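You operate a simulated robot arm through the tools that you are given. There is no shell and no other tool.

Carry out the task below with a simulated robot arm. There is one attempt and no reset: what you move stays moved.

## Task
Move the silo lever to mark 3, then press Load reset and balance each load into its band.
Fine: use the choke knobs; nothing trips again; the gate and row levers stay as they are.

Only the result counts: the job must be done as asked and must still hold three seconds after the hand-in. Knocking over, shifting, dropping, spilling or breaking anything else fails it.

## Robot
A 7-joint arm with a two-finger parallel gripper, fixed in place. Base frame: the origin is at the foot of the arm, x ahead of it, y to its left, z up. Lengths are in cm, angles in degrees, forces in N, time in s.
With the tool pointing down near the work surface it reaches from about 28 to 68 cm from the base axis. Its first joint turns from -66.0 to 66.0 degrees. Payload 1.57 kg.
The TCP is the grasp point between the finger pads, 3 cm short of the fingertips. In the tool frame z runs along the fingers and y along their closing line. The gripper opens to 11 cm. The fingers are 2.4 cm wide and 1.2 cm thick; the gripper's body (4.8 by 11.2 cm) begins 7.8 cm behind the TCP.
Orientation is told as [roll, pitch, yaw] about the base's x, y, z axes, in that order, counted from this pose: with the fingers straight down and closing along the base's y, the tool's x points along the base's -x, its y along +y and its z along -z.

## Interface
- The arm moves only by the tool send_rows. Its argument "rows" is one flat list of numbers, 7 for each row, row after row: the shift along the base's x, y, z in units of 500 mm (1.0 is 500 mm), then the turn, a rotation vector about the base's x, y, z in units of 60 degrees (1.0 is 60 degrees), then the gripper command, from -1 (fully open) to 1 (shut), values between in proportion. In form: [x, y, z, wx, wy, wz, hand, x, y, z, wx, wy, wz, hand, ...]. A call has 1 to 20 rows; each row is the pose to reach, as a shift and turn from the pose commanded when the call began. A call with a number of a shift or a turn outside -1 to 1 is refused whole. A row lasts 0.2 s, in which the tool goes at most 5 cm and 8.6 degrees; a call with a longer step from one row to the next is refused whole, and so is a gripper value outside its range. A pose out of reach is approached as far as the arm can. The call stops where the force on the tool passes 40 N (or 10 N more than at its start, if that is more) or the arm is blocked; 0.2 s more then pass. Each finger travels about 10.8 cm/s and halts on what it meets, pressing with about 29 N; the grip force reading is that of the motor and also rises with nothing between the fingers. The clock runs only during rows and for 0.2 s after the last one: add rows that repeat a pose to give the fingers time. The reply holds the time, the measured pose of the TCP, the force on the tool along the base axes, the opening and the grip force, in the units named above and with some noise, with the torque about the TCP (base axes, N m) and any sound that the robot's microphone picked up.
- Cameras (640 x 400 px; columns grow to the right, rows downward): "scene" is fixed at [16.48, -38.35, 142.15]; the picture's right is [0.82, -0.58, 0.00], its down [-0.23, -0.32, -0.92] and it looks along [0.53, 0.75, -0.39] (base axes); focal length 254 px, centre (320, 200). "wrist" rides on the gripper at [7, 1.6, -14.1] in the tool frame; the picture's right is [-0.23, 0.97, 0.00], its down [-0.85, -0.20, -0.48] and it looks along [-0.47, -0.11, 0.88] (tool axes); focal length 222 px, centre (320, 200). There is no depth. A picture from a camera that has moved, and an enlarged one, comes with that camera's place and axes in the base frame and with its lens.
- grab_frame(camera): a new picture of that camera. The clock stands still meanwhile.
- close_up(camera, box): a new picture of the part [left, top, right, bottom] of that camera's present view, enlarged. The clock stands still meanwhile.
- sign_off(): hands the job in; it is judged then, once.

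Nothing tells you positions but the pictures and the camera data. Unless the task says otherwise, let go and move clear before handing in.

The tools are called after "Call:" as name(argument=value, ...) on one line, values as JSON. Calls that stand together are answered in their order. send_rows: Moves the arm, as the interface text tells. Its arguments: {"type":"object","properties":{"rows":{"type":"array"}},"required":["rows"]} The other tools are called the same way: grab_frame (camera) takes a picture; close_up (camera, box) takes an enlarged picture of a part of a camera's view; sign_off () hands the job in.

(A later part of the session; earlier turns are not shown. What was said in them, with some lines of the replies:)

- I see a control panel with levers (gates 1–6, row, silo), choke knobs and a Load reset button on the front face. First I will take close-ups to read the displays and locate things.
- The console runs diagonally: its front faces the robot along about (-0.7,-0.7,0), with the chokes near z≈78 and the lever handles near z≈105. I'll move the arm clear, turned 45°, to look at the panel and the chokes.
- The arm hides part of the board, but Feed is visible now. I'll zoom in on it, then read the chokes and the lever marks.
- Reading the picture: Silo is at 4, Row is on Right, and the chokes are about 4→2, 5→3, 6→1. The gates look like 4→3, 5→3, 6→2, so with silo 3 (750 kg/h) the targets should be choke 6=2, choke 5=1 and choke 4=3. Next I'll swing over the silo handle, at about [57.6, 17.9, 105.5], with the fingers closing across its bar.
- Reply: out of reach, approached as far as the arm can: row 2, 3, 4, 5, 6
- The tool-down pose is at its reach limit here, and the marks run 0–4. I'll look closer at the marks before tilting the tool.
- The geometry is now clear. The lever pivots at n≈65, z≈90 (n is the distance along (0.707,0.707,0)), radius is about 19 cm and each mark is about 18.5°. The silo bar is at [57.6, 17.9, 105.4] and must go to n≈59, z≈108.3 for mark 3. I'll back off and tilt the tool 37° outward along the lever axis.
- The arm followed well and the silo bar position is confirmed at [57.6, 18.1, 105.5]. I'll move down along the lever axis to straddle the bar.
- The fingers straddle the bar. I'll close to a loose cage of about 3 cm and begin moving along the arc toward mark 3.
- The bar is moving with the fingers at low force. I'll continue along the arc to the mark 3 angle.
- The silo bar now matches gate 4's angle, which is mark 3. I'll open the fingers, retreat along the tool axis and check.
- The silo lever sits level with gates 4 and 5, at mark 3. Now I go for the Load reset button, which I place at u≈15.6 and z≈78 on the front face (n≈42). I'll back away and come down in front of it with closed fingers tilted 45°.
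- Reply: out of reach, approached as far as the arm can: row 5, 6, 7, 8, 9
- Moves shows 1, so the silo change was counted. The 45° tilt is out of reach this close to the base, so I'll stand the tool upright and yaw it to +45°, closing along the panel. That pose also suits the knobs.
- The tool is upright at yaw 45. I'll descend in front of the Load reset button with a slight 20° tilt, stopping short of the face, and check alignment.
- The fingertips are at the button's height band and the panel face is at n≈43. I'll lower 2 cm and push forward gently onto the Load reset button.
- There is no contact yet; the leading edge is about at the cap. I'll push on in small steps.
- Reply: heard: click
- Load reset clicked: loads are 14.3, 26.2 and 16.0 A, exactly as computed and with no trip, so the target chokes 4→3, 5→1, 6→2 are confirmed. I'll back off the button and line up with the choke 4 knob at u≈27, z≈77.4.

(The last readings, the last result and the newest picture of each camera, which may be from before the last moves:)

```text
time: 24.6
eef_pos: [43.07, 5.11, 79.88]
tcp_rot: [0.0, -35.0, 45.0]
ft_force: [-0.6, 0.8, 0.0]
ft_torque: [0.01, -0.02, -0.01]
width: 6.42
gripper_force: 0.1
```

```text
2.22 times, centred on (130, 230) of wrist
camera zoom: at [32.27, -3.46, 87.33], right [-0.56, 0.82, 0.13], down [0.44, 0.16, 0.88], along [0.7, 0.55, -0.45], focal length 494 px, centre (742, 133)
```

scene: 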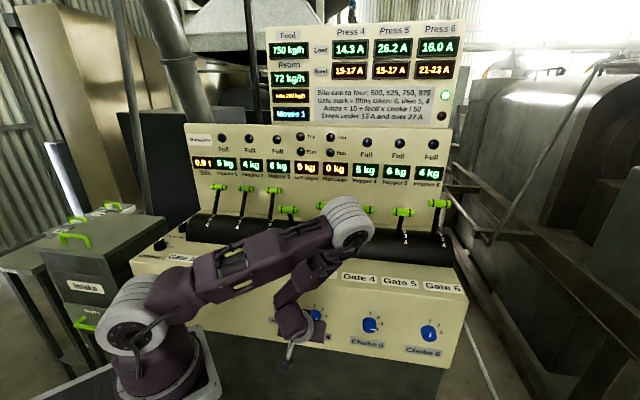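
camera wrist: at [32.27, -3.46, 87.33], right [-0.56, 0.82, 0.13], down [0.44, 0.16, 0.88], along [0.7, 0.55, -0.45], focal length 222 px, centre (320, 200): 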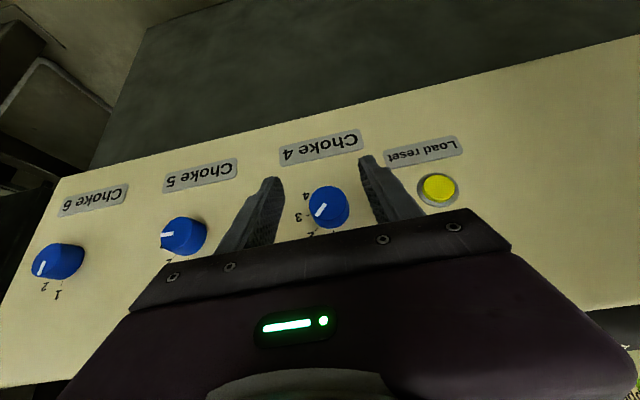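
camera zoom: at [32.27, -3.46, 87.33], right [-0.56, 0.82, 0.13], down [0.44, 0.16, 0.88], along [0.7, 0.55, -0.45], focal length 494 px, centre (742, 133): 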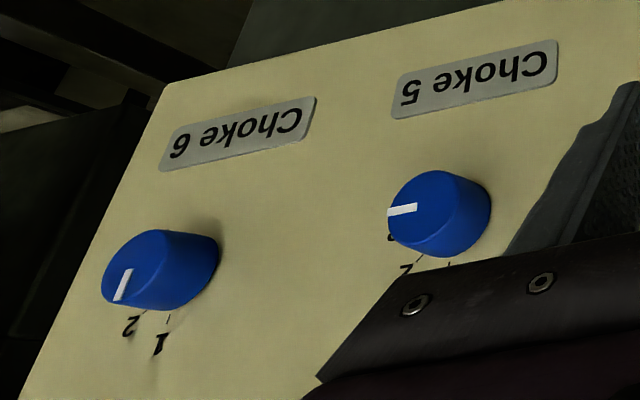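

The fingers straddle choke 4 (knob center u≈27.0, z≈77.4, front at n≈40.7). I'll roll 20° counter-clockwise about the knob axis to save travel, then advance over the knob.

Call:
send_rows(rows=[-0.0017, 0.0017, -0.0061, -0.0786, -0.0786, 0, -0.164, -0.0035, 0.0035, -0.0123, -0.1571, -0.1571, 0, -0.164, -0.0052, 0.0052, -0.0184, -0.2357, -0.2357, 0, -0.164, 0.0358, 0.0462, -0.0184, -0.2357, -0.2357, 0, -0.164, 0.0655, 0.0759, -0.0184, -0.2357, -0.2357, 0, -0.164, 0.0758, 0.0862, -0.0184, -0.2357, -0.2357, 0, -0.164, 0.0758, 0.0862, -0.0184, -0.2357, -0.2357, 0, -0.164])

Call:
grab_frame(camera="wrist")

Call:
close_up(camera="scene", box=[250, 260, 370, 350])

```text
time: 26.2
eef_pos: [46.92, 9.45, 78.98]
tcp_rot: [-24.0, -32.7, 58.3]
ft_force: [0.6, -0.1, -0.3]
ft_torque: [0.01, 0.01, -0.01]
width: 6.39
gripper_force: 0.1
```

```text
taken
camera wrist: at [34.34, 2.59, 85.4], right [-0.55, 0.81, -0.21], down [0.22, 0.38, 0.9], along [0.81, 0.44, -0.39], focal length 222 px, centre (320, 200)
```

wrist: 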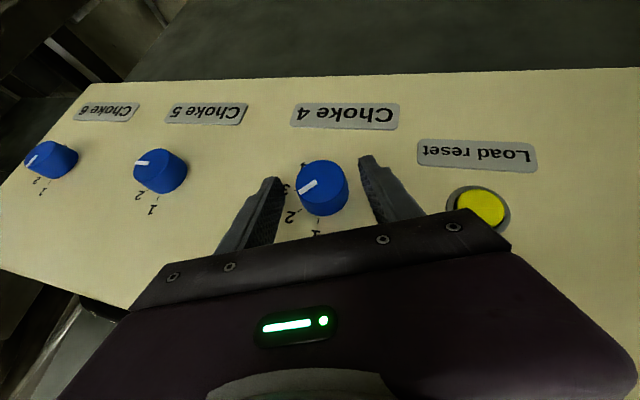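

```text
4.44 times, centred on (310, 305) of scene
camera zoom: at [16.48, -38.35, 142.15], right [0.82, -0.58, 0.0], down [-0.23, -0.32, -0.92], along [0.53, 0.75, -0.39], focal length 1129 px, centre (364, -267)
```

zoom: 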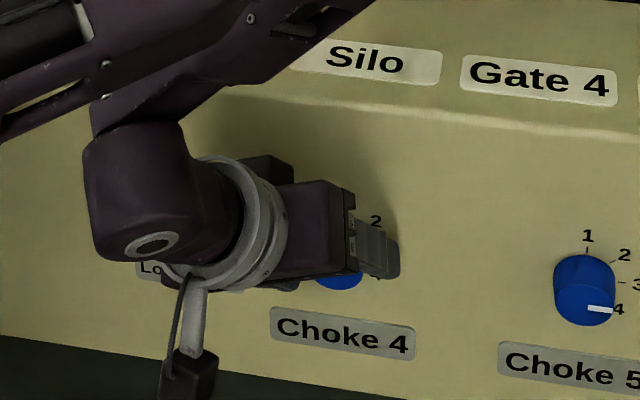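

Both fingers are around the knob with no contact force. I'll close the grip now.

Call:
send_rows(rows=[0, 0, 0, 0, 0, 0, 0.1, 0, 0, 0, 0, 0, 0, 0.3, 0, 0, 0, 0, 0, 0, 0.5, 0, 0, 0, 0, 0, 0, 0.5])

Call:
close_up(camera="wrist", box=[220, 120, 440, 260])

Call:
close_up(camera="scene", box=[260, 10, 470, 135])

```text
time: 27.2
eef_pos: [47.06, 9.5, 79.02]
tcp_rot: [-23.9, -32.7, 58.5]
ft_force: [0.0, 1.8, -1.0]
ft_torque: [-0.05, 0.07, 0.1]
width: 4.08
gripper_force: 45.0
```

```text
2.86 times, centred on (330, 190) of wrist
camera zoom: at [34.32, 2.59, 85.39], right [-0.55, 0.81, -0.21], down [0.22, 0.38, 0.9], along [0.81, 0.44, -0.39], focal length 635 px, centre (291, 229)
```

zoom: 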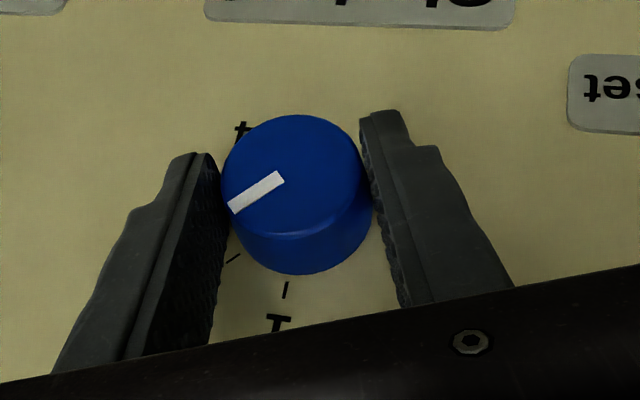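

```text
3.05 times, centred on (365, 72) of scene
camera zoom: at [16.48, -38.35, 142.15], right [0.82, -0.58, 0.0], down [-0.23, -0.32, -0.92], along [0.53, 0.75, -0.39], focal length 774 px, centre (183, 589)
```

zoom: 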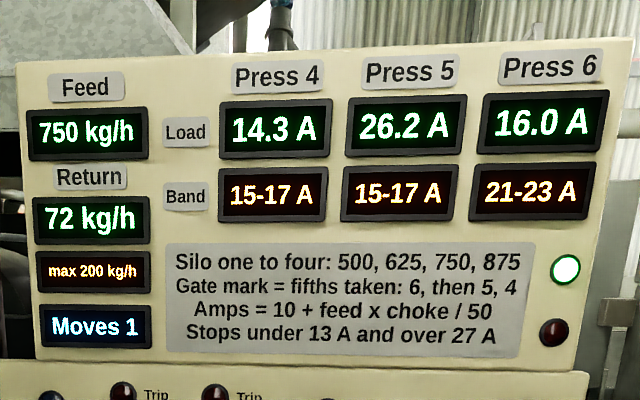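

The grip is solid at 4.08 cm. I'll turn clockwise about the knob axis, first 22.5°, and check the reading.

Call:
send_rows(rows=[0.003, -0.003, 0.0012, 0.0884, 0.0884, 0, 0.5, 0.0059, -0.0059, 0.0018, 0.1768, 0.1768, 0, 0.5, 0.009, -0.009, 0.002, 0.2652, 0.2652, 0, 0.5])

Call:
close_up(camera="wrist", box=[220, 120, 440, 260])

Call:
close_up(camera="scene", box=[260, 10, 470, 135])

```text
time: 28.0
eef_pos: [47.35, 9.11, 78.98]
tcp_rot: [3.2, -34.9, 43.1]
ft_force: [2.0, 6.5, -9.4]
ft_torque: [0.4, -0.3, -0.34]
width: 4.09
gripper_force: 45.5
```

```text
2.86 times, centred on (330, 190) of wrist
camera zoom: at [36.72, 0.16, 86.57], right [-0.55, 0.82, 0.18], down [0.47, 0.13, 0.87], along [0.69, 0.56, -0.46], focal length 635 px, centre (291, 229)
```

zoom: 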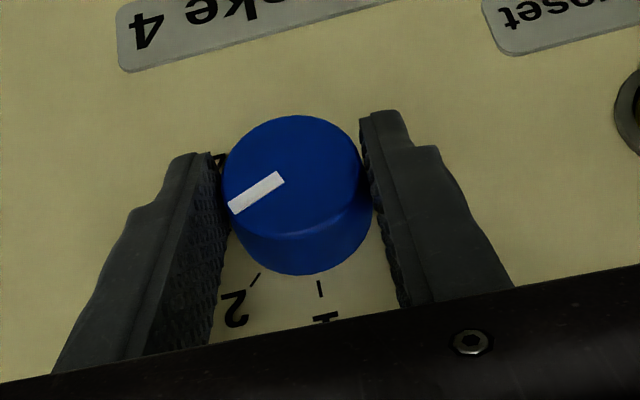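

```text
3.05 times, centred on (365, 72) of scene
camera zoom: at [16.49, -38.33, 142.15], right [0.82, -0.58, 0.0], down [-0.23, -0.32, -0.92], along [0.53, 0.75, -0.39], focal length 774 px, centre (183, 589)
```

zoom: 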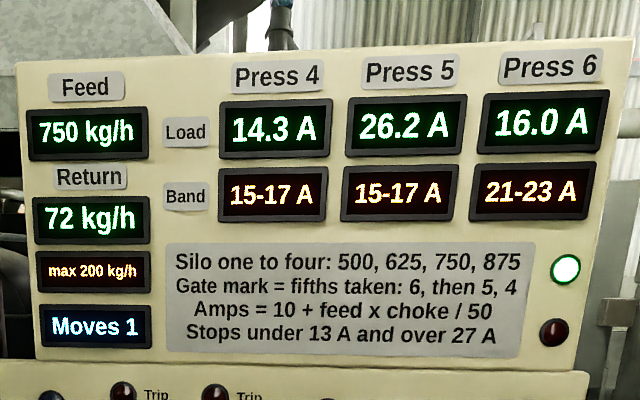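

The knob turns with the grip and the reading steps discretely. I'll continue the remaining 22.5° to mark 3.

Call:
send_rows(rows=[0.0031, -0.0031, -0.0005, 0.0884, 0.0884, 0, 0.5, 0.0061, -0.0061, -0.0016, 0.1768, 0.1768, 0, 0.5, 0.0089, -0.0089, -0.0032, 0.2652, 0.2652, 0, 0.5, 0.0089, -0.0089, -0.0032, 0.2652, 0.2652, 0, 0.5])

Call:
close_up(camera="wrist", box=[220, 120, 440, 260])

Call:
close_up(camera="scene", box=[260, 10, 470, 135])

```text
time: 29.0
eef_pos: [47.7, 8.69, 78.94]
tcp_rot: [29.7, -31.3, 28.5]
ft_force: [-6.2, 18.9, 2.1]
ft_torque: [0.34, -0.04, 0.34]
width: 4.08
gripper_force: 45.3
```

```text
2.86 times, centred on (330, 190) of wrist
camera zoom: at [39.28, -2.44, 86.33], right [-0.45, 0.71, 0.53], down [0.69, -0.09, 0.71], along [0.56, 0.69, -0.46], focal length 635 px, centre (291, 229)
```

zoom: 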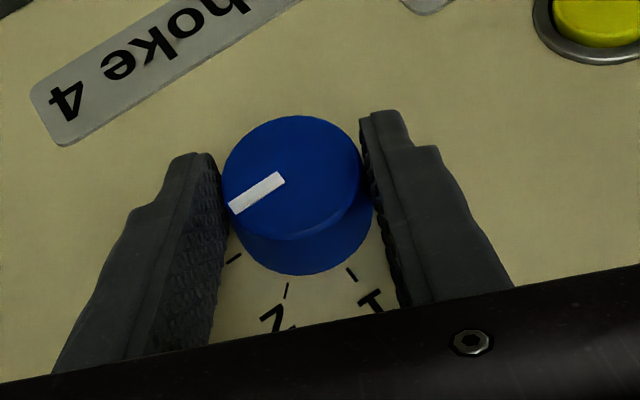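

```text
3.05 times, centred on (365, 72) of scene
camera zoom: at [16.46, -38.31, 142.16], right [0.82, -0.58, 0.0], down [-0.23, -0.32, -0.92], along [0.53, 0.75, -0.39], focal length 774 px, centre (183, 589)
```

zoom: 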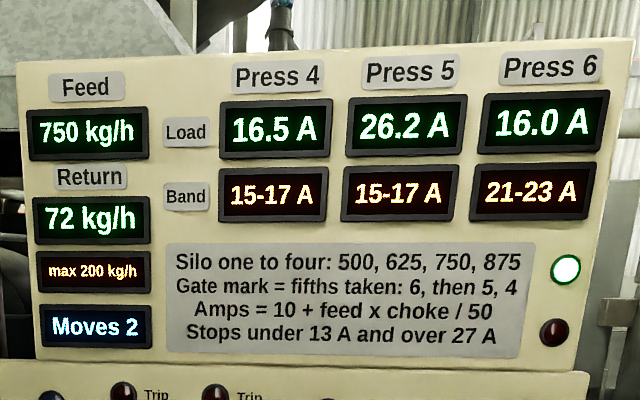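

Choke 4 now reads 16.5 A, in band, with no trip. I'll relieve the side load, open the fingers and back away.

Call:
send_rows(rows=[-0.0035, 0.0035, 0, 0, 0, 0, 0.5, -0.0035, 0.0035, 0, 0, 0, 0, 0.2, -0.0035, 0.0035, 0, 0, 0, 0, -0.164, -0.0035, 0.0035, 0, 0, 0, 0, -0.164, -0.0459, -0.0389, 0, 0, 0, 0, -0.164, -0.0883, -0.0813, 0, 0, 0, 0, -0.164, -0.0883, -0.0813, 0, 0, 0, 0, -0.164])

Call:
grab_frame(camera="wrist")

Call:
close_up(camera="scene", box=[260, 10, 470, 135])

```text
time: 30.6
eef_pos: [43.42, 4.5, 78.93]
tcp_rot: [29.8, -31.4, 28.6]
ft_force: [0.9, -0.7, -0.2]
ft_torque: [-0.02, 0.01, -0.02]
width: 6.39
gripper_force: 0.0
```

```text
taken
camera wrist: at [34.9, -6.54, 86.37], right [-0.45, 0.72, 0.53], down [0.69, -0.09, 0.72], along [0.56, 0.69, -0.46], focal length 222 px, centre (320, 200)
```

wrist: 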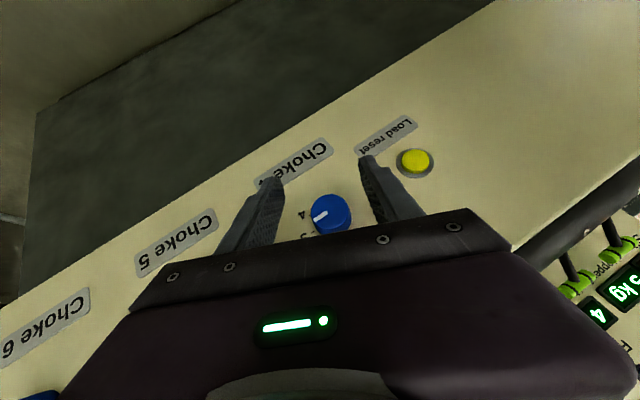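

```text
3.05 times, centred on (365, 72) of scene
camera zoom: at [16.47, -38.35, 142.15], right [0.82, -0.58, 0.0], down [-0.23, -0.32, -0.92], along [0.53, 0.75, -0.39], focal length 774 px, centre (183, 589)
```

zoom: 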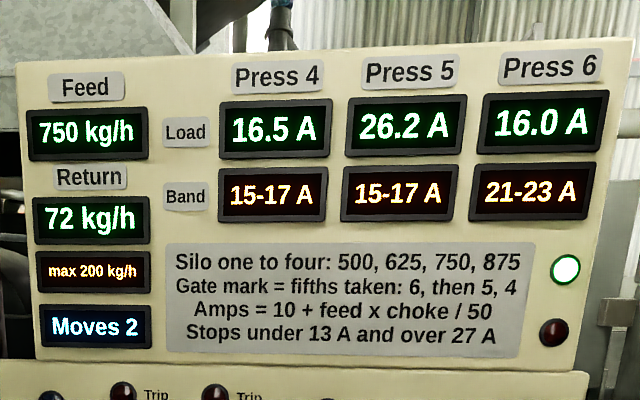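

Choke 4 holds at 16.5 A. Next I'll move to choke 5 at u≈44, pre-rolled 45° clockwise so I can turn it 90° counter-clockwise to mark 1.

Call:
send_rows(rows=[0.0502, -0.0496, -0.0012, 0.0471, 0.0471, 0, -0.164, 0.1004, -0.0992, -0.0024, 0.0943, 0.0943, 0, -0.164, 0.1506, -0.1488, -0.0036, 0.1414, 0.1414, 0, -0.164, 0.2008, -0.1984, -0.0048, 0.1886, 0.1886, 0, -0.164, 0.251, -0.248, -0.006, 0.2357, 0.2357, 0, -0.164, 0.251, -0.248, -0.006, 0.2357, 0.2357, 0, -0.164])

Call:
grab_frame(camera="wrist")

Call:
close_up(camera="wrist", box=[220, 120, 440, 260])

```text
time: 32.0
eef_pos: [55.91, -7.76, 78.52]
tcp_rot: [50.9, -23.8, 18.8]
ft_force: [-0.3, 0.0, -0.2]
ft_torque: [-0.03, -0.03, -0.02]
width: 6.39
gripper_force: 0.0
```

```text
taken
camera wrist: at [49.08, -20.58, 84.89], right [-0.29, 0.55, 0.78], down [0.84, -0.24, 0.48], along [0.45, 0.8, -0.4], focal length 222 px, centre (320, 200)
```

wrist: 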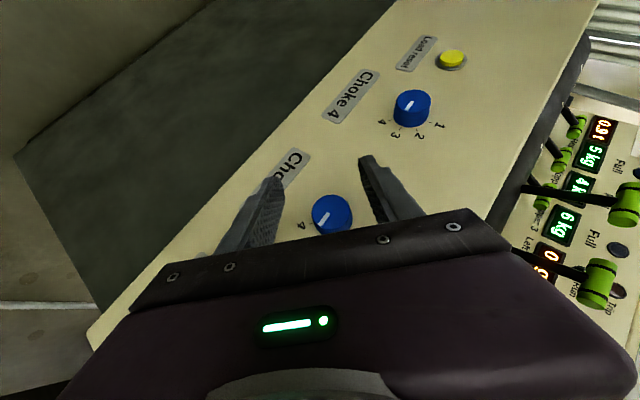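

```text
2.86 times, centred on (330, 190) of wrist
camera zoom: at [49.08, -20.58, 84.89], right [-0.29, 0.55, 0.78], down [0.84, -0.24, 0.48], along [0.45, 0.8, -0.4], focal length 635 px, centre (291, 229)
```

zoom: 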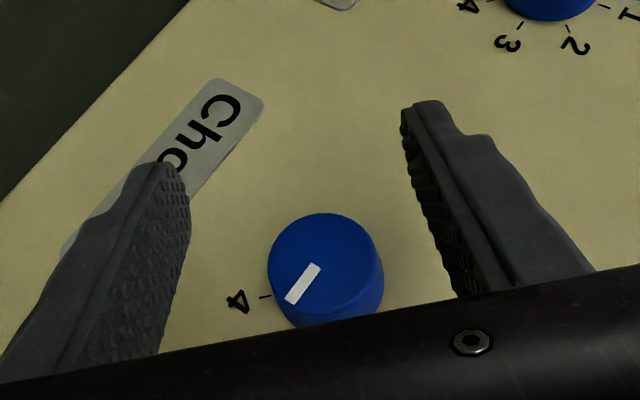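

The choke 5 center is confirmed at u≈44.0, z≈77.3, between the fingers. I'll advance and close on it.

Call:
send_rows(rows=[0.0424, 0.0396, 0, 0, 0, 0, -0.164, 0.0721, 0.0693, 0, 0, 0, 0, -0.164, 0.0834, 0.0806, 0, 0, 0, 0, -0.164, 0.0834, 0.0806, 0, 0, 0, 0, -0.164, 0.0834, 0.0806, 0, 0, 0, 0, 0.1, 0.0834, 0.0806, 0, 0, 0, 0, 0.3, 0.0834, 0.0806, 0, 0, 0, 0, 0.5, 0.0834, 0.0806, 0, 0, 0, 0, 0.5])

Call:
close_up(camera="wrist", box=[220, 120, 440, 260])

Call:
close_up(camera="scene", box=[260, 10, 470, 135])

```text
time: 33.8
eef_pos: [60.15, -3.66, 78.57]
tcp_rot: [50.6, -23.9, 18.6]
ft_force: [-1.3, 1.7, 2.5]
ft_torque: [0.09, -0.01, 0.12]
width: 4.08
gripper_force: 44.4
```

```text
2.86 times, centred on (330, 190) of wrist
camera zoom: at [53.36, -16.52, 85.05], right [-0.29, 0.55, 0.78], down [0.84, -0.24, 0.48], along [0.45, 0.8, -0.4], focal length 635 px, centre (291, 229)
```

zoom: 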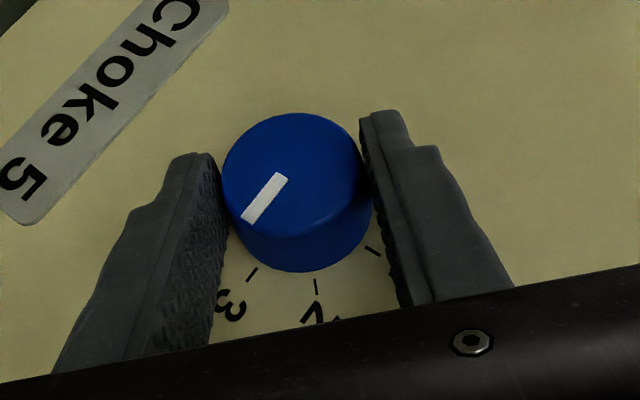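

```text
3.05 times, centred on (365, 72) of scene
camera zoom: at [16.47, -38.34, 142.15], right [0.82, -0.58, 0.0], down [-0.23, -0.32, -0.92], along [0.53, 0.75, -0.39], focal length 774 px, centre (183, 589)
```

zoom: 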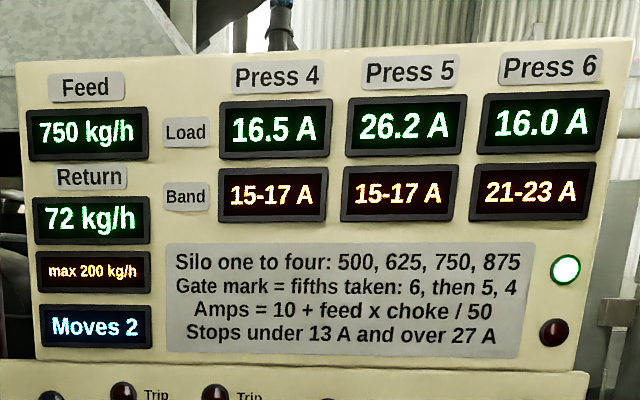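

The knob is gripped and loads are unchanged. I'll turn choke 5 counter-clockwise by 45° first and check.

Call:
send_rows(rows=[-0.0023, 0.0023, 0.0029, -0.0884, -0.0884, 0, 0.5, -0.0049, 0.0049, 0.0053, -0.1768, -0.1768, 0, 0.5, -0.0076, 0.0076, 0.0072, -0.2652, -0.2652, 0, 0.5, -0.0105, 0.0105, 0.0086, -0.3535, -0.3535, 0, 0.5, -0.0135, 0.0135, 0.0094, -0.4419, -0.4419, 0, 0.5, -0.0166, 0.0166, 0.0097, -0.5303, -0.5303, 0, 0.5])

Call:
close_up(camera="wrist", box=[220, 120, 440, 260])

Call:
close_up(camera="scene", box=[260, 10, 470, 135])

```text
time: 35.2
eef_pos: [59.22, -2.98, 79.16]
tcp_rot: [-0.1, -35.0, 45.2]
ft_force: [-3.8, 7.4, 22.3]
ft_torque: [0.24, -0.09, 0.15]
width: 4.07
gripper_force: 45.5
```

```text
2.86 times, centred on (330, 190) of wrist
camera zoom: at [48.4, -11.65, 86.59], right [-0.56, 0.82, 0.13], down [0.44, 0.16, 0.88], along [0.7, 0.55, -0.45], focal length 635 px, centre (291, 229)
```

zoom: 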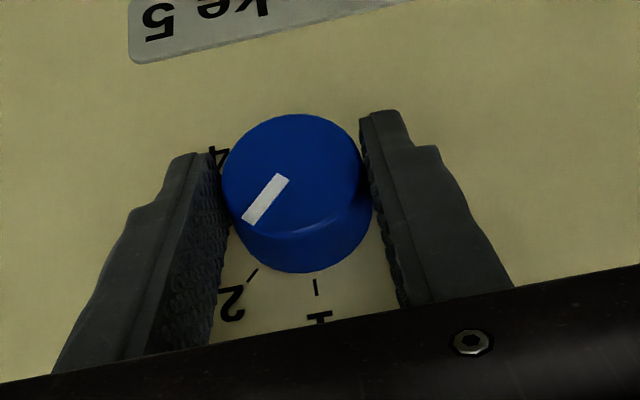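

```text
3.05 times, centred on (365, 72) of scene
camera zoom: at [16.42, -38.33, 142.16], right [0.82, -0.58, 0.0], down [-0.23, -0.32, -0.92], along [0.53, 0.75, -0.39], focal length 774 px, centre (183, 589)
```

zoom: 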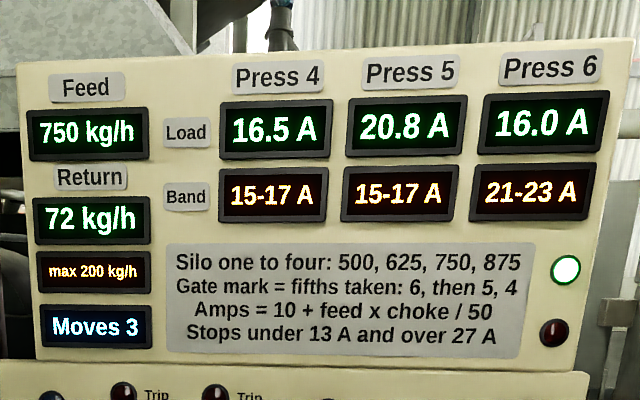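

Choke 5 is at 2 (20.8 A). I'll relieve the small vertical load and continue another 45° counter-clockwise to mark 1.

Call:
send_rows(rows=[0, 0, 0.004, 0, 0, 0, 0.5, -0.0035, 0.0035, 0.0037, -0.0884, -0.0884, 0, 0.5, -0.007, 0.007, 0.0027, -0.1768, -0.1768, 0, 0.5, -0.0103, 0.0103, 0.0011, -0.2652, -0.2652, 0, 0.5, -0.0134, 0.0134, -0.0011, -0.3535, -0.3535, 0, 0.5, -0.0164, 0.0164, -0.0039, -0.4419, -0.4419, 0, 0.5, -0.019, 0.019, -0.0071, -0.5303, -0.5303, 0, 0.5])

Call:
close_up(camera="wrist", box=[220, 120, 440, 260])

Call:
close_up(camera="scene", box=[260, 10, 470, 135])

```text
time: 36.8
eef_pos: [58.43, -2.11, 78.65]
tcp_rot: [-50.8, -23.8, 71.4]
ft_force: [9.1, 3.5, -7.6]
ft_torque: [-0.15, 0.53, 0.16]
width: 4.1
gripper_force: 45.5
```

```text
2.86 times, centred on (330, 190) of wrist
camera zoom: at [44.08, -7.37, 82.8], right [-0.42, 0.68, -0.6], down [-0.04, 0.64, 0.76], along [0.91, 0.35, -0.24], focal length 635 px, centre (291, 229)
```

zoom: 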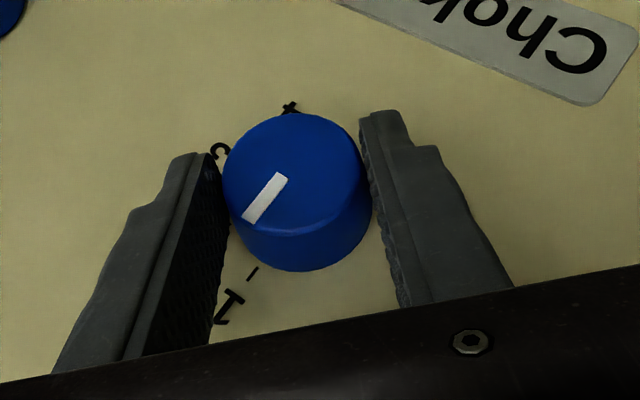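

```text
3.05 times, centred on (365, 72) of scene
camera zoom: at [16.51, -38.34, 142.15], right [0.82, -0.58, 0.0], down [-0.23, -0.32, -0.92], along [0.53, 0.75, -0.39], focal length 774 px, centre (183, 589)
```

zoom: 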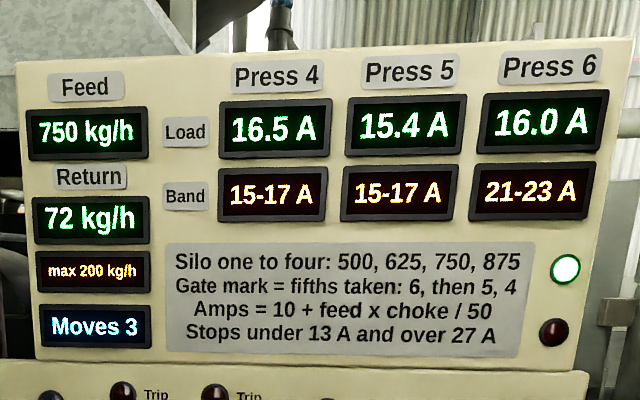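

Choke 5 reads 15.4 A, in band. I'll release it and back away.

Call:
send_rows(rows=[0, 0, 0, 0, 0, 0, 0.2, 0, 0, 0, 0, 0, 0, -0.164, 0, 0, 0, 0, 0, 0, -0.164, -0.0424, -0.0424, 0, 0, 0, 0, -0.164, -0.0848, -0.0848, 0, 0, 0, 0, -0.164, -0.0848, -0.0848, 0, 0, 0, 0, -0.164])

Call:
close_up(camera="scene", box=[260, 10, 470, 135])

Call:
grab_frame(camera="wrist")

```text
time: 38.2
eef_pos: [54.12, -6.31, 78.84]
tcp_rot: [-50.7, -23.8, 71.3]
ft_force: [0.2, -1.2, -0.3]
ft_torque: [-0.04, 0.02, 0.01]
width: 6.38
gripper_force: 0.0
```

```text
3.05 times, centred on (365, 72) of scene
camera zoom: at [16.48, -38.35, 142.15], right [0.82, -0.58, 0.0], down [-0.23, -0.32, -0.92], along [0.53, 0.75, -0.39], focal length 774 px, centre (183, 589)
```

zoom: 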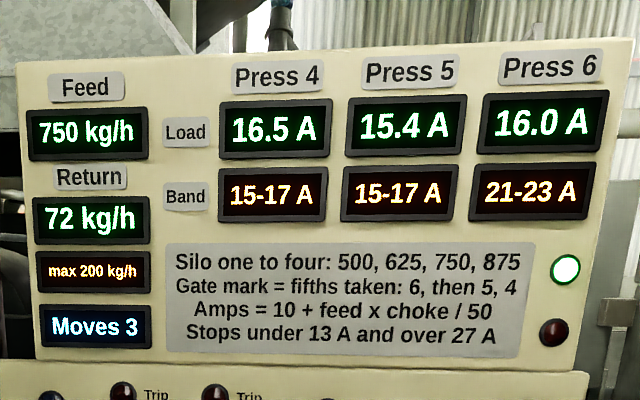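

```text
taken
camera wrist: at [39.76, -11.54, 82.95], right [-0.42, 0.68, -0.6], down [-0.04, 0.64, 0.77], along [0.91, 0.35, -0.24], focal length 222 px, centre (320, 200)
```

wrist: 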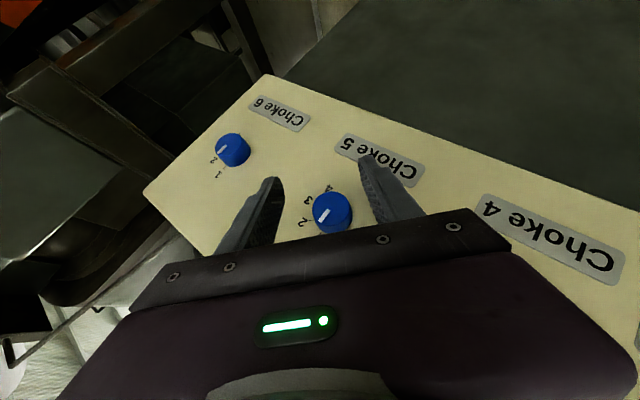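

Choke 5 holds. I'll slide to choke 6 at u≈60.9, keeping the −45° roll so it can be turned 45° clockwise.

Call:
send_rows(rows=[0.0481, -0.0481, -0.0012, 0, 0, 0, -0.164, 0.0962, -0.0962, -0.0024, 0, 0, 0, -0.164, 0.1442, -0.1442, -0.0036, 0, 0, 0, -0.164, 0.1923, -0.1923, -0.0048, 0, 0, 0, -0.164, 0.2404, -0.2404, -0.006, 0, 0, 0, -0.164, 0.2404, -0.2404, -0.006, 0, 0, 0, -0.164])

Call:
grab_frame(camera="wrist")

Call:
close_up(camera="wrist", box=[220, 120, 440, 260])

```text
time: 39.6
eef_pos: [65.88, -18.36, 78.35]
tcp_rot: [-50.7, -24.0, 71.3]
ft_force: [-0.4, 0.0, -0.1]
ft_torque: [-0.01, 0.0, 0.02]
width: 6.4
gripper_force: 0.1
```

```text
taken
camera wrist: at [51.57, -23.56, 82.41], right [-0.42, 0.68, -0.6], down [-0.04, 0.64, 0.77], along [0.91, 0.34, -0.24], focal length 222 px, centre (320, 200)
```

wrist: 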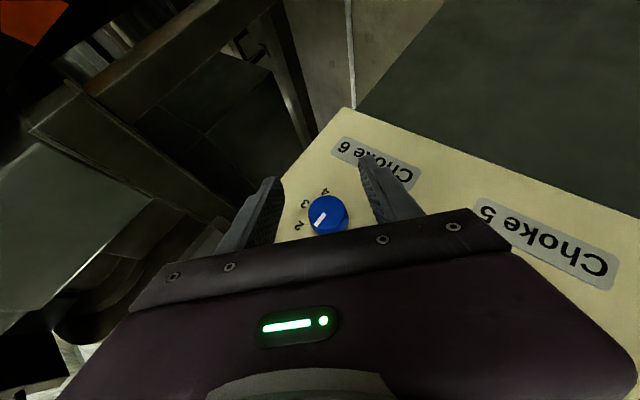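

```text
2.86 times, centred on (330, 190) of wrist
camera zoom: at [51.57, -23.56, 82.41], right [-0.42, 0.68, -0.6], down [-0.04, 0.64, 0.77], along [0.91, 0.34, -0.24], focal length 635 px, centre (291, 229)
```

zoom: 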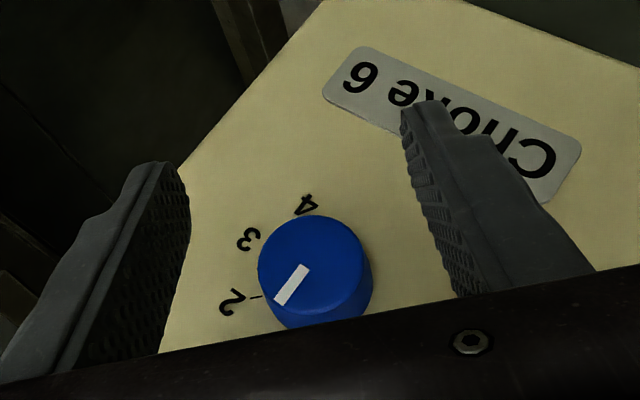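

The choke 6 knob is between the fingers (u≈61, z≈77.4). I'll advance and close on it.

Call:
send_rows(rows=[0.0477, 0.04, 0.004, 0, 0, 0, -0.164, 0.0802, 0.0725, 0.004, 0, 0, 0, -0.164, 0.0915, 0.0839, 0.004, 0, 0, 0, -0.164, 0.0915, 0.0839, 0.004, 0, 0, 0, -0.164, 0.0915, 0.0839, 0.004, 0, 0, 0, 0.1, 0.0915, 0.0839, 0.004, 0, 0, 0, 0.3, 0.0915, 0.0839, 0.004, 0, 0, 0, 0.5, 0.0915, 0.0839, 0.004, 0, 0, 0, 0.5])

Call:
close_up(camera="wrist", box=[220, 120, 440, 260])

Call:
close_up(camera="scene", box=[260, 10, 470, 135])

```text
time: 41.4
eef_pos: [70.6, -14.17, 78.5]
tcp_rot: [-50.8, -24.0, 71.3]
ft_force: [6.0, -3.1, 1.1]
ft_torque: [-0.03, -0.1, -0.2]
width: 4.1
gripper_force: 45.0
```

```text
2.86 times, centred on (330, 190) of wrist
camera zoom: at [56.24, -19.41, 82.65], right [-0.42, 0.68, -0.6], down [-0.04, 0.64, 0.77], along [0.91, 0.35, -0.24], focal length 635 px, centre (291, 229)
```

zoom: 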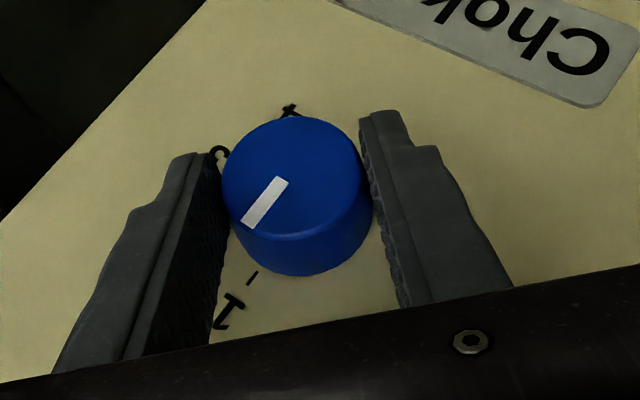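

```text
3.05 times, centred on (365, 72) of scene
camera zoom: at [16.49, -38.36, 142.14], right [0.82, -0.58, 0.0], down [-0.23, -0.32, -0.92], along [0.53, 0.75, -0.39], focal length 774 px, centre (183, 589)
```

zoom: 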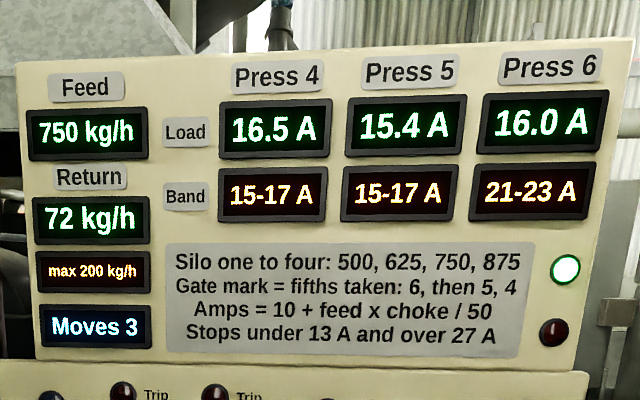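

It's gripped with loads unchanged. I'll turn choke 6 clockwise 45° to mark 2 and no further, since mark 3 would trip it.

Call:
send_rows(rows=[0.0025, -0.0025, 0.0031, 0.0884, 0.0884, 0, 0.5, 0.0053, -0.0053, 0.0057, 0.1768, 0.1768, 0, 0.5, 0.0083, -0.0083, 0.0078, 0.2652, 0.2652, 0, 0.5, 0.0114, -0.0114, 0.0093, 0.3535, 0.3535, 0, 0.5, 0.0147, -0.0147, 0.0102, 0.4419, 0.4419, 0, 0.5, 0.018, -0.018, 0.0105, 0.5303, 0.5303, 0, 0.5])

Call:
close_up(camera="wrist", box=[220, 120, 440, 260])

Call:
close_up(camera="scene", box=[260, 10, 470, 135])

```text
time: 42.4
eef_pos: [71.1, -14.64, 78.78]
tcp_rot: [-23.1, -33.0, 58.0]
ft_force: [-24.6, 1.1, 17.4]
ft_torque: [0.73, -0.53, 0.48]
width: 4.06
gripper_force: 44.6
out of reach, approached as far as the arm can: row 4
stopped in row 4: the force on the tool passed its limit at 45 N (the readings are from after the stop); the commanded pose is now the measured one
```

```text
2.86 times, centred on (330, 190) of wrist
camera zoom: at [58.42, -21.61, 85.24], right [-0.55, 0.81, -0.2], down [0.23, 0.37, 0.9], along [0.81, 0.45, -0.39], focal length 635 px, centre (291, 229)
```

zoom: 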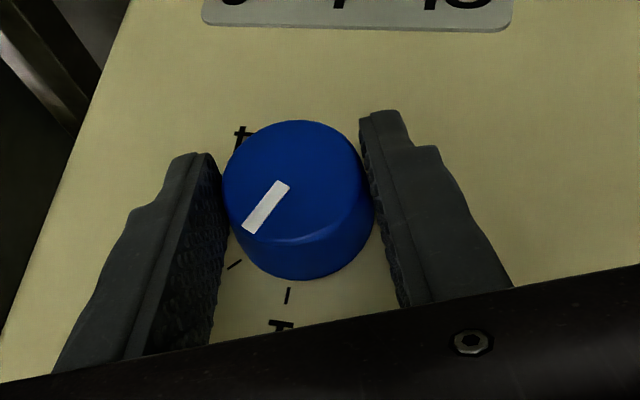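

```text
3.05 times, centred on (365, 72) of scene
camera zoom: at [16.38, -38.34, 142.16], right [0.82, -0.58, 0.0], down [-0.23, -0.32, -0.92], along [0.53, 0.75, -0.39], focal length 774 px, centre (183, 589)
```

zoom: 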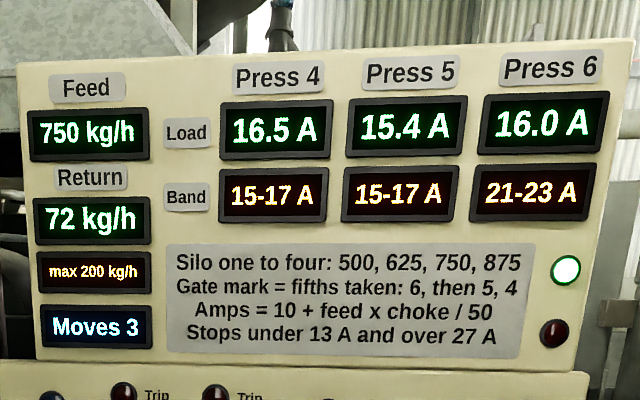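

The arm reached its limit partway, at about 26° of turn; the reading is still 16.0 A and nothing tripped. I'll release, back away and re-grip with a stronger counter-clockwise roll, where the wrist stays nearer the base.

Call:
send_rows(rows=[0, 0, 0, 0, 0, 0, 0.3, 0, 0, 0, 0, 0, 0, 0.1, 0, 0, 0, 0, 0, 0, -0.164, 0, 0, 0, 0, 0, 0, -0.164])

Call:
close_up(camera="wrist", box=[220, 120, 440, 260])

Call:
close_up(camera="scene", box=[260, 10, 470, 135])

```text
time: 43.4
eef_pos: [71.11, -14.65, 78.66]
tcp_rot: [-23.1, -33.0, 58.0]
ft_force: [-0.6, 0.8, -0.2]
ft_torque: [-0.05, 0.0, -0.01]
width: 6.42
gripper_force: 0.0
```

```text
2.86 times, centred on (330, 190) of wrist
camera zoom: at [58.49, -21.61, 85.18], right [-0.55, 0.81, -0.2], down [0.23, 0.37, 0.9], along [0.8, 0.45, -0.39], focal length 635 px, centre (291, 229)
```

zoom: 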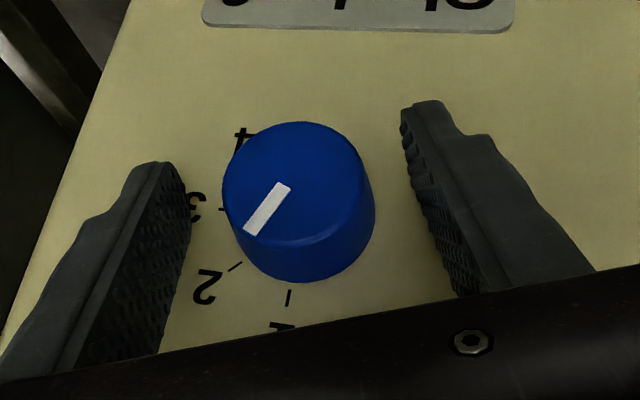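

```text
3.05 times, centred on (365, 72) of scene
camera zoom: at [16.48, -38.35, 142.15], right [0.82, -0.58, 0.0], down [-0.23, -0.32, -0.92], along [0.53, 0.75, -0.39], focal length 774 px, centre (183, 589)
```

zoom: 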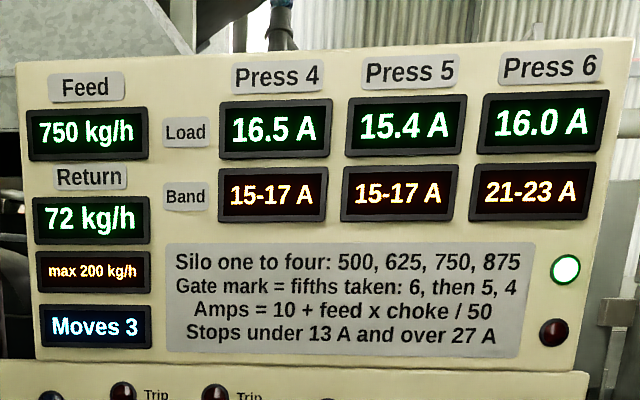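

The knob stays where I left it, about 26° past mark 1, so only about 19° remain. With the fingers open I'll roll back around it to about −50° and re-grip.

Call:
send_rows(rows=[-0.0033, 0.0026, 0.002, -0.0907, -0.0907, 0, -0.164, -0.0066, 0.0052, 0.002, -0.1815, -0.1815, 0, -0.164, -0.0099, 0.0077, 0, -0.2722, -0.2722, 0, -0.164, -0.0132, 0.0103, -0.004, -0.363, -0.363, 0, -0.164, -0.0132, 0.0103, -0.004, -0.363, -0.363, 0, -0.164, -0.0132, 0.0103, -0.004, -0.363, -0.363, 0, 0.1, -0.0132, 0.0103, -0.004, -0.363, -0.363, 0, 0.3, -0.0132, 0.0103, -0.004, -0.363, -0.363, 0, 0.5, -0.0132, 0.0103, -0.004, -0.363, -0.363, 0, 0.5])

Call:
close_up(camera="wrist", box=[220, 120, 440, 260])

Call:
close_up(camera="scene", box=[260, 10, 470, 135])

```text
time: 45.4
eef_pos: [70.43, -14.15, 78.42]
tcp_rot: [-55.7, -21.7, 73.4]
ft_force: [-0.7, -1.8, 3.0]
ft_torque: [-0.08, -0.01, -0.08]
width: 4.07
gripper_force: 45.0
```

```text
2.86 times, centred on (330, 190) of wrist
camera zoom: at [55.88, -19.13, 81.99], right [-0.38, 0.65, -0.66], down [-0.09, 0.69, 0.72], along [0.92, 0.33, -0.2], focal length 635 px, centre (291, 229)
```

zoom: 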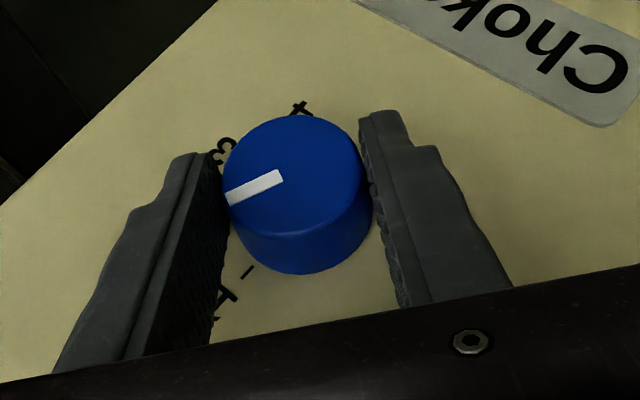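

```text
3.05 times, centred on (365, 72) of scene
camera zoom: at [16.47, -38.35, 142.15], right [0.82, -0.58, 0.0], down [-0.23, -0.32, -0.92], along [0.53, 0.75, -0.39], focal length 774 px, centre (183, 589)
```

zoom: 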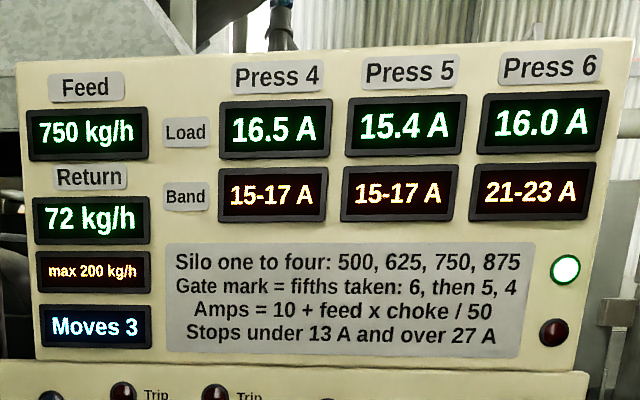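

I have it re-gripped at about −50°. I'll turn clockwise about 20° to bring choke 6 onto mark 2.

Call:
send_rows(rows=[0.002, -0.002, 0.003, 0.0786, 0.0786, 0, 0.5, 0.0042, -0.0042, 0.0056, 0.1571, 0.1571, 0, 0.5, 0.0066, -0.0066, 0.0078, 0.2357, 0.2357, 0, 0.5, 0.0066, -0.0066, 0.0078, 0.2357, 0.2357, 0, 0.5])

Call:
close_up(camera="wrist", box=[220, 120, 440, 260])

Call:
close_up(camera="scene", box=[260, 10, 470, 135])

```text
time: 46.4
eef_pos: [70.8, -14.48, 78.88]
tcp_rot: [-35.1, -29.9, 64.3]
ft_force: [10.8, -0.9, -8.9]
ft_torque: [0.15, -0.19, -0.43]
width: 4.04
gripper_force: 44.9
```

```text
2.86 times, centred on (330, 190) of wrist
camera zoom: at [57.33, -20.61, 84.48], right [-0.51, 0.77, -0.37], down [0.11, 0.49, 0.87], along [0.85, 0.4, -0.33], focal length 635 px, centre (291, 229)
```

zoom: 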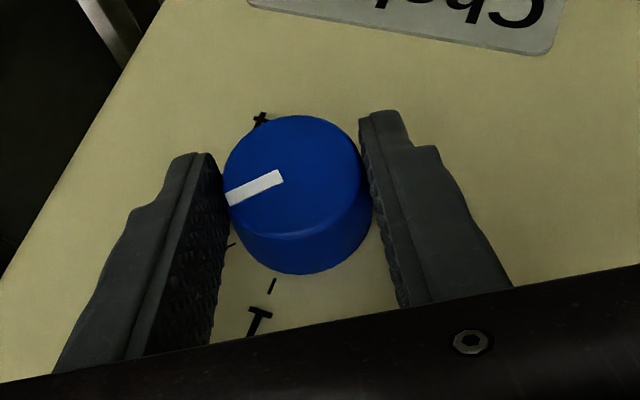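

```text
3.05 times, centred on (365, 72) of scene
camera zoom: at [16.52, -38.36, 142.14], right [0.82, -0.58, 0.0], down [-0.23, -0.32, -0.92], along [0.53, 0.75, -0.39], focal length 774 px, centre (183, 589)
```

zoom: 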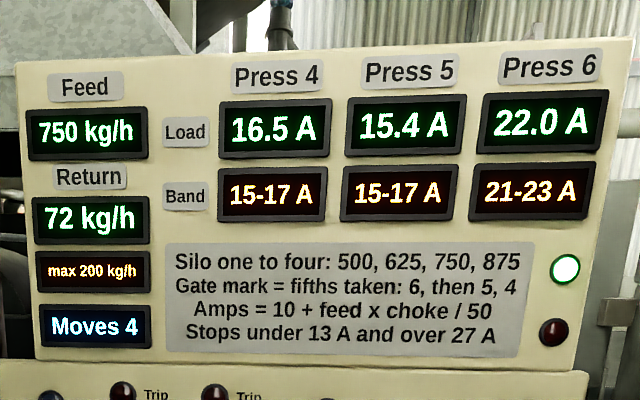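

All three loads are in band: 16.5, 15.4 and 22.0 A. I'll release choke 6 and move clear.

Call:
send_rows(rows=[0, 0, 0, 0, 0, 0, 0.3, 0, 0, 0, 0, 0, 0, 0.1, 0, 0, 0, 0, 0, 0, -0.164, 0, 0, 0, 0, 0, 0, -0.164, -0.0424, -0.0424, 0, 0, 0, 0, -0.164, -0.0848, -0.0848, 0, 0, 0, 0, -0.164, -0.1414, -0.1414, 0, 0, 0, 0, -0.164, -0.1414, -0.1414, 0, 0, 0, 0, -0.164])

Call:
grab_frame(camera="scene")

Call:
close_up(camera="scene", box=[260, 10, 470, 135])

Call:
close_up(camera="scene", box=[280, 290, 460, 370])

```text
time: 48.2
eef_pos: [63.71, -21.54, 78.85]
tcp_rot: [-35.2, -29.9, 64.4]
ft_force: [0.1, -0.1, 0.0]
ft_torque: [0.02, -0.02, -0.01]
width: 6.41
gripper_force: 0.0
```

```text
taken
```

scene: 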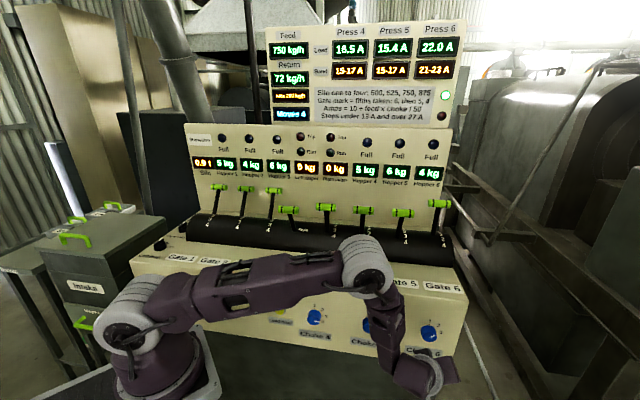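

```text
3.05 times, centred on (365, 72) of scene
camera zoom: at [16.47, -38.35, 142.15], right [0.82, -0.58, 0.0], down [-0.23, -0.32, -0.92], along [0.53, 0.75, -0.39], focal length 774 px, centre (183, 589)
```

zoom: 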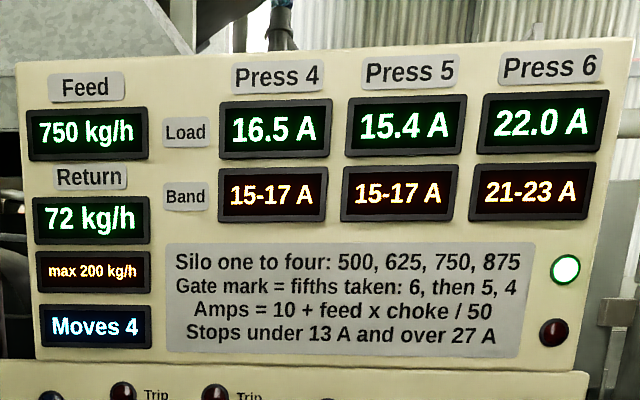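

```text
3.56 times, centred on (370, 330) of scene
camera zoom: at [16.47, -38.35, 142.15], right [0.82, -0.58, 0.0], down [-0.23, -0.32, -0.92], along [0.53, 0.75, -0.39], focal length 903 px, centre (142, -262)
```

zoom: 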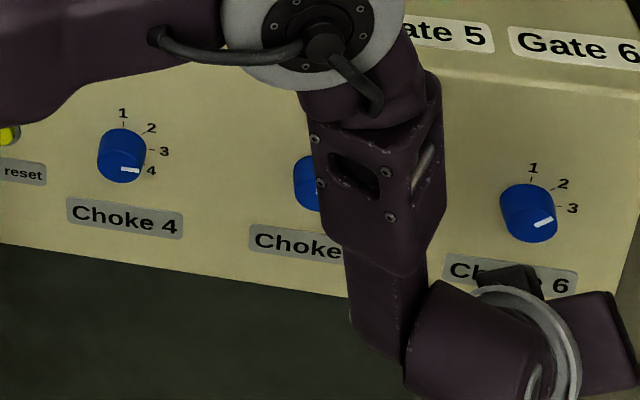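

Everything holds after release: the green lamp is on, there are no trips, and the other levers have not moved. I'll move a bit further away, wait a few seconds, and check the whole console once more.

Call:
send_rows(rows=[-0.03, -0.03, 0.06, 0, 0, 0, -0.164, -0.06, -0.06, 0.12, 0, 0, 0, -0.164, -0.09, -0.07, 0.19, 0, 0, 0, -0.164, -0.12, -0.08, 0.26, 0, 0, 0, -0.164, -0.15, -0.08, 0.33, 0, 0, 0, -0.164, -0.18, -0.08, 0.4, 0, 0, 0, -0.164, -0.18, -0.08, 0.4, 0, 0, 0, -0.164, -0.18, -0.08, 0.4, 0, 0, 0, -0.164, -0.18, -0.08, 0.4, 0, 0, 0, -0.164, -0.18, -0.08, 0.4, 0, 0, 0, -0.164, -0.18, -0.08, 0.4, 0, 0, 0, -0.164, -0.18, -0.08, 0.4, 0, 0, 0, -0.164])

Call:
grab_frame(camera="scene")

Call:
close_up(camera="scene", box=[180, 120, 460, 270])

Call:
close_up(camera="scene", box=[260, 280, 460, 370])

Call:
close_up(camera="scene", box=[260, 10, 470, 135])

```text
time: 50.8
eef_pos: [54.63, -25.39, 98.75]
tcp_rot: [-35.3, -29.9, 64.4]
ft_force: [-0.8, -0.2, 0.2]
ft_torque: [-0.03, 0.03, -0.02]
width: 6.43
gripper_force: 0.1
```

```text
taken
```

scene: 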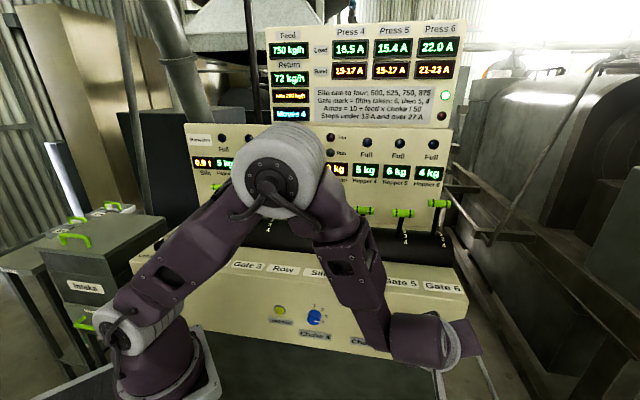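

```text
2.29 times, centred on (320, 195) of scene
camera zoom: at [16.48, -38.35, 142.15], right [0.82, -0.58, 0.0], down [-0.23, -0.32, -0.92], along [0.53, 0.75, -0.39], focal length 581 px, centre (320, 211)
```

zoom: 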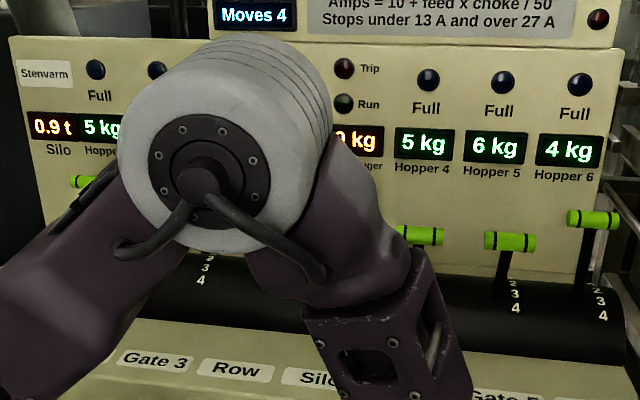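

```text
3.20 times, centred on (360, 325) of scene
camera zoom: at [16.48, -38.35, 142.15], right [0.82, -0.58, 0.0], down [-0.23, -0.32, -0.92], along [0.53, 0.75, -0.39], focal length 813 px, centre (192, -200)
```

zoom: 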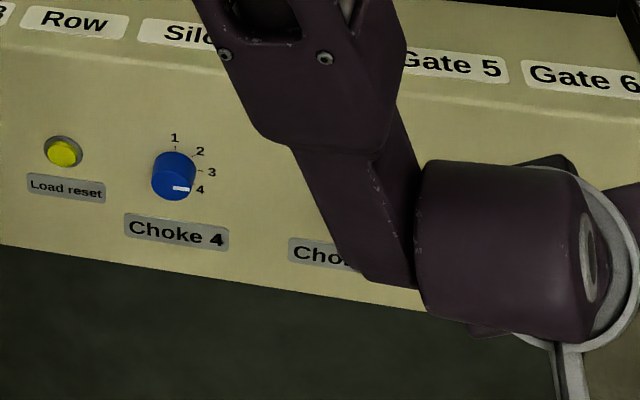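

```text
3.05 times, centred on (365, 72) of scene
camera zoom: at [16.48, -38.35, 142.15], right [0.82, -0.58, 0.0], down [-0.23, -0.32, -0.92], along [0.53, 0.75, -0.39], focal length 774 px, centre (183, 589)
```

zoom: 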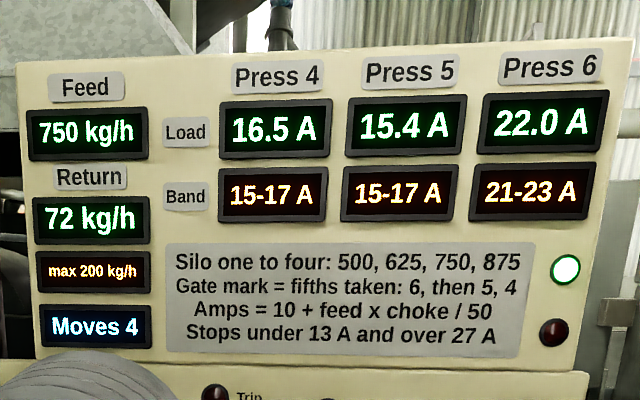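

The loads read 16.5, 15.4 and 22.0 A, all in band and stable. Feed is 750 kg/h, Return is 72 kg/h, the green lamp is on, and the gripper is empty and clear of the console, so I'm handing in.

Call:
sign_off()

```text
The job is handed in.
```

The job is handed in: the silo lever is at mark 3, Load reset was pressed after that, and all three loads are in their bands with nothing tripped. The sign-off gave no verdict. The last readings, about two and a half seconds after the gripper was clear, were steady.

| Press | Choke change | Load | Band |
|---|---|---|---|
| 4 | 2 → 3 | 16.5 A | 15–17 A |
| 5 | 3 → 1 | 15.4 A | 15–17 A |
| 6 | 1 → 2 | 22.0 A | 21–23 A |

Feed shows 750 kg/h and Return 72 kg/h, against a maximum of 200. That matches the gate settings I read at the start. I did not touch the gate or row levers.

Choke 6 took two grips because the arm ran out of reach partway. The load stayed at 16.0 A in between.
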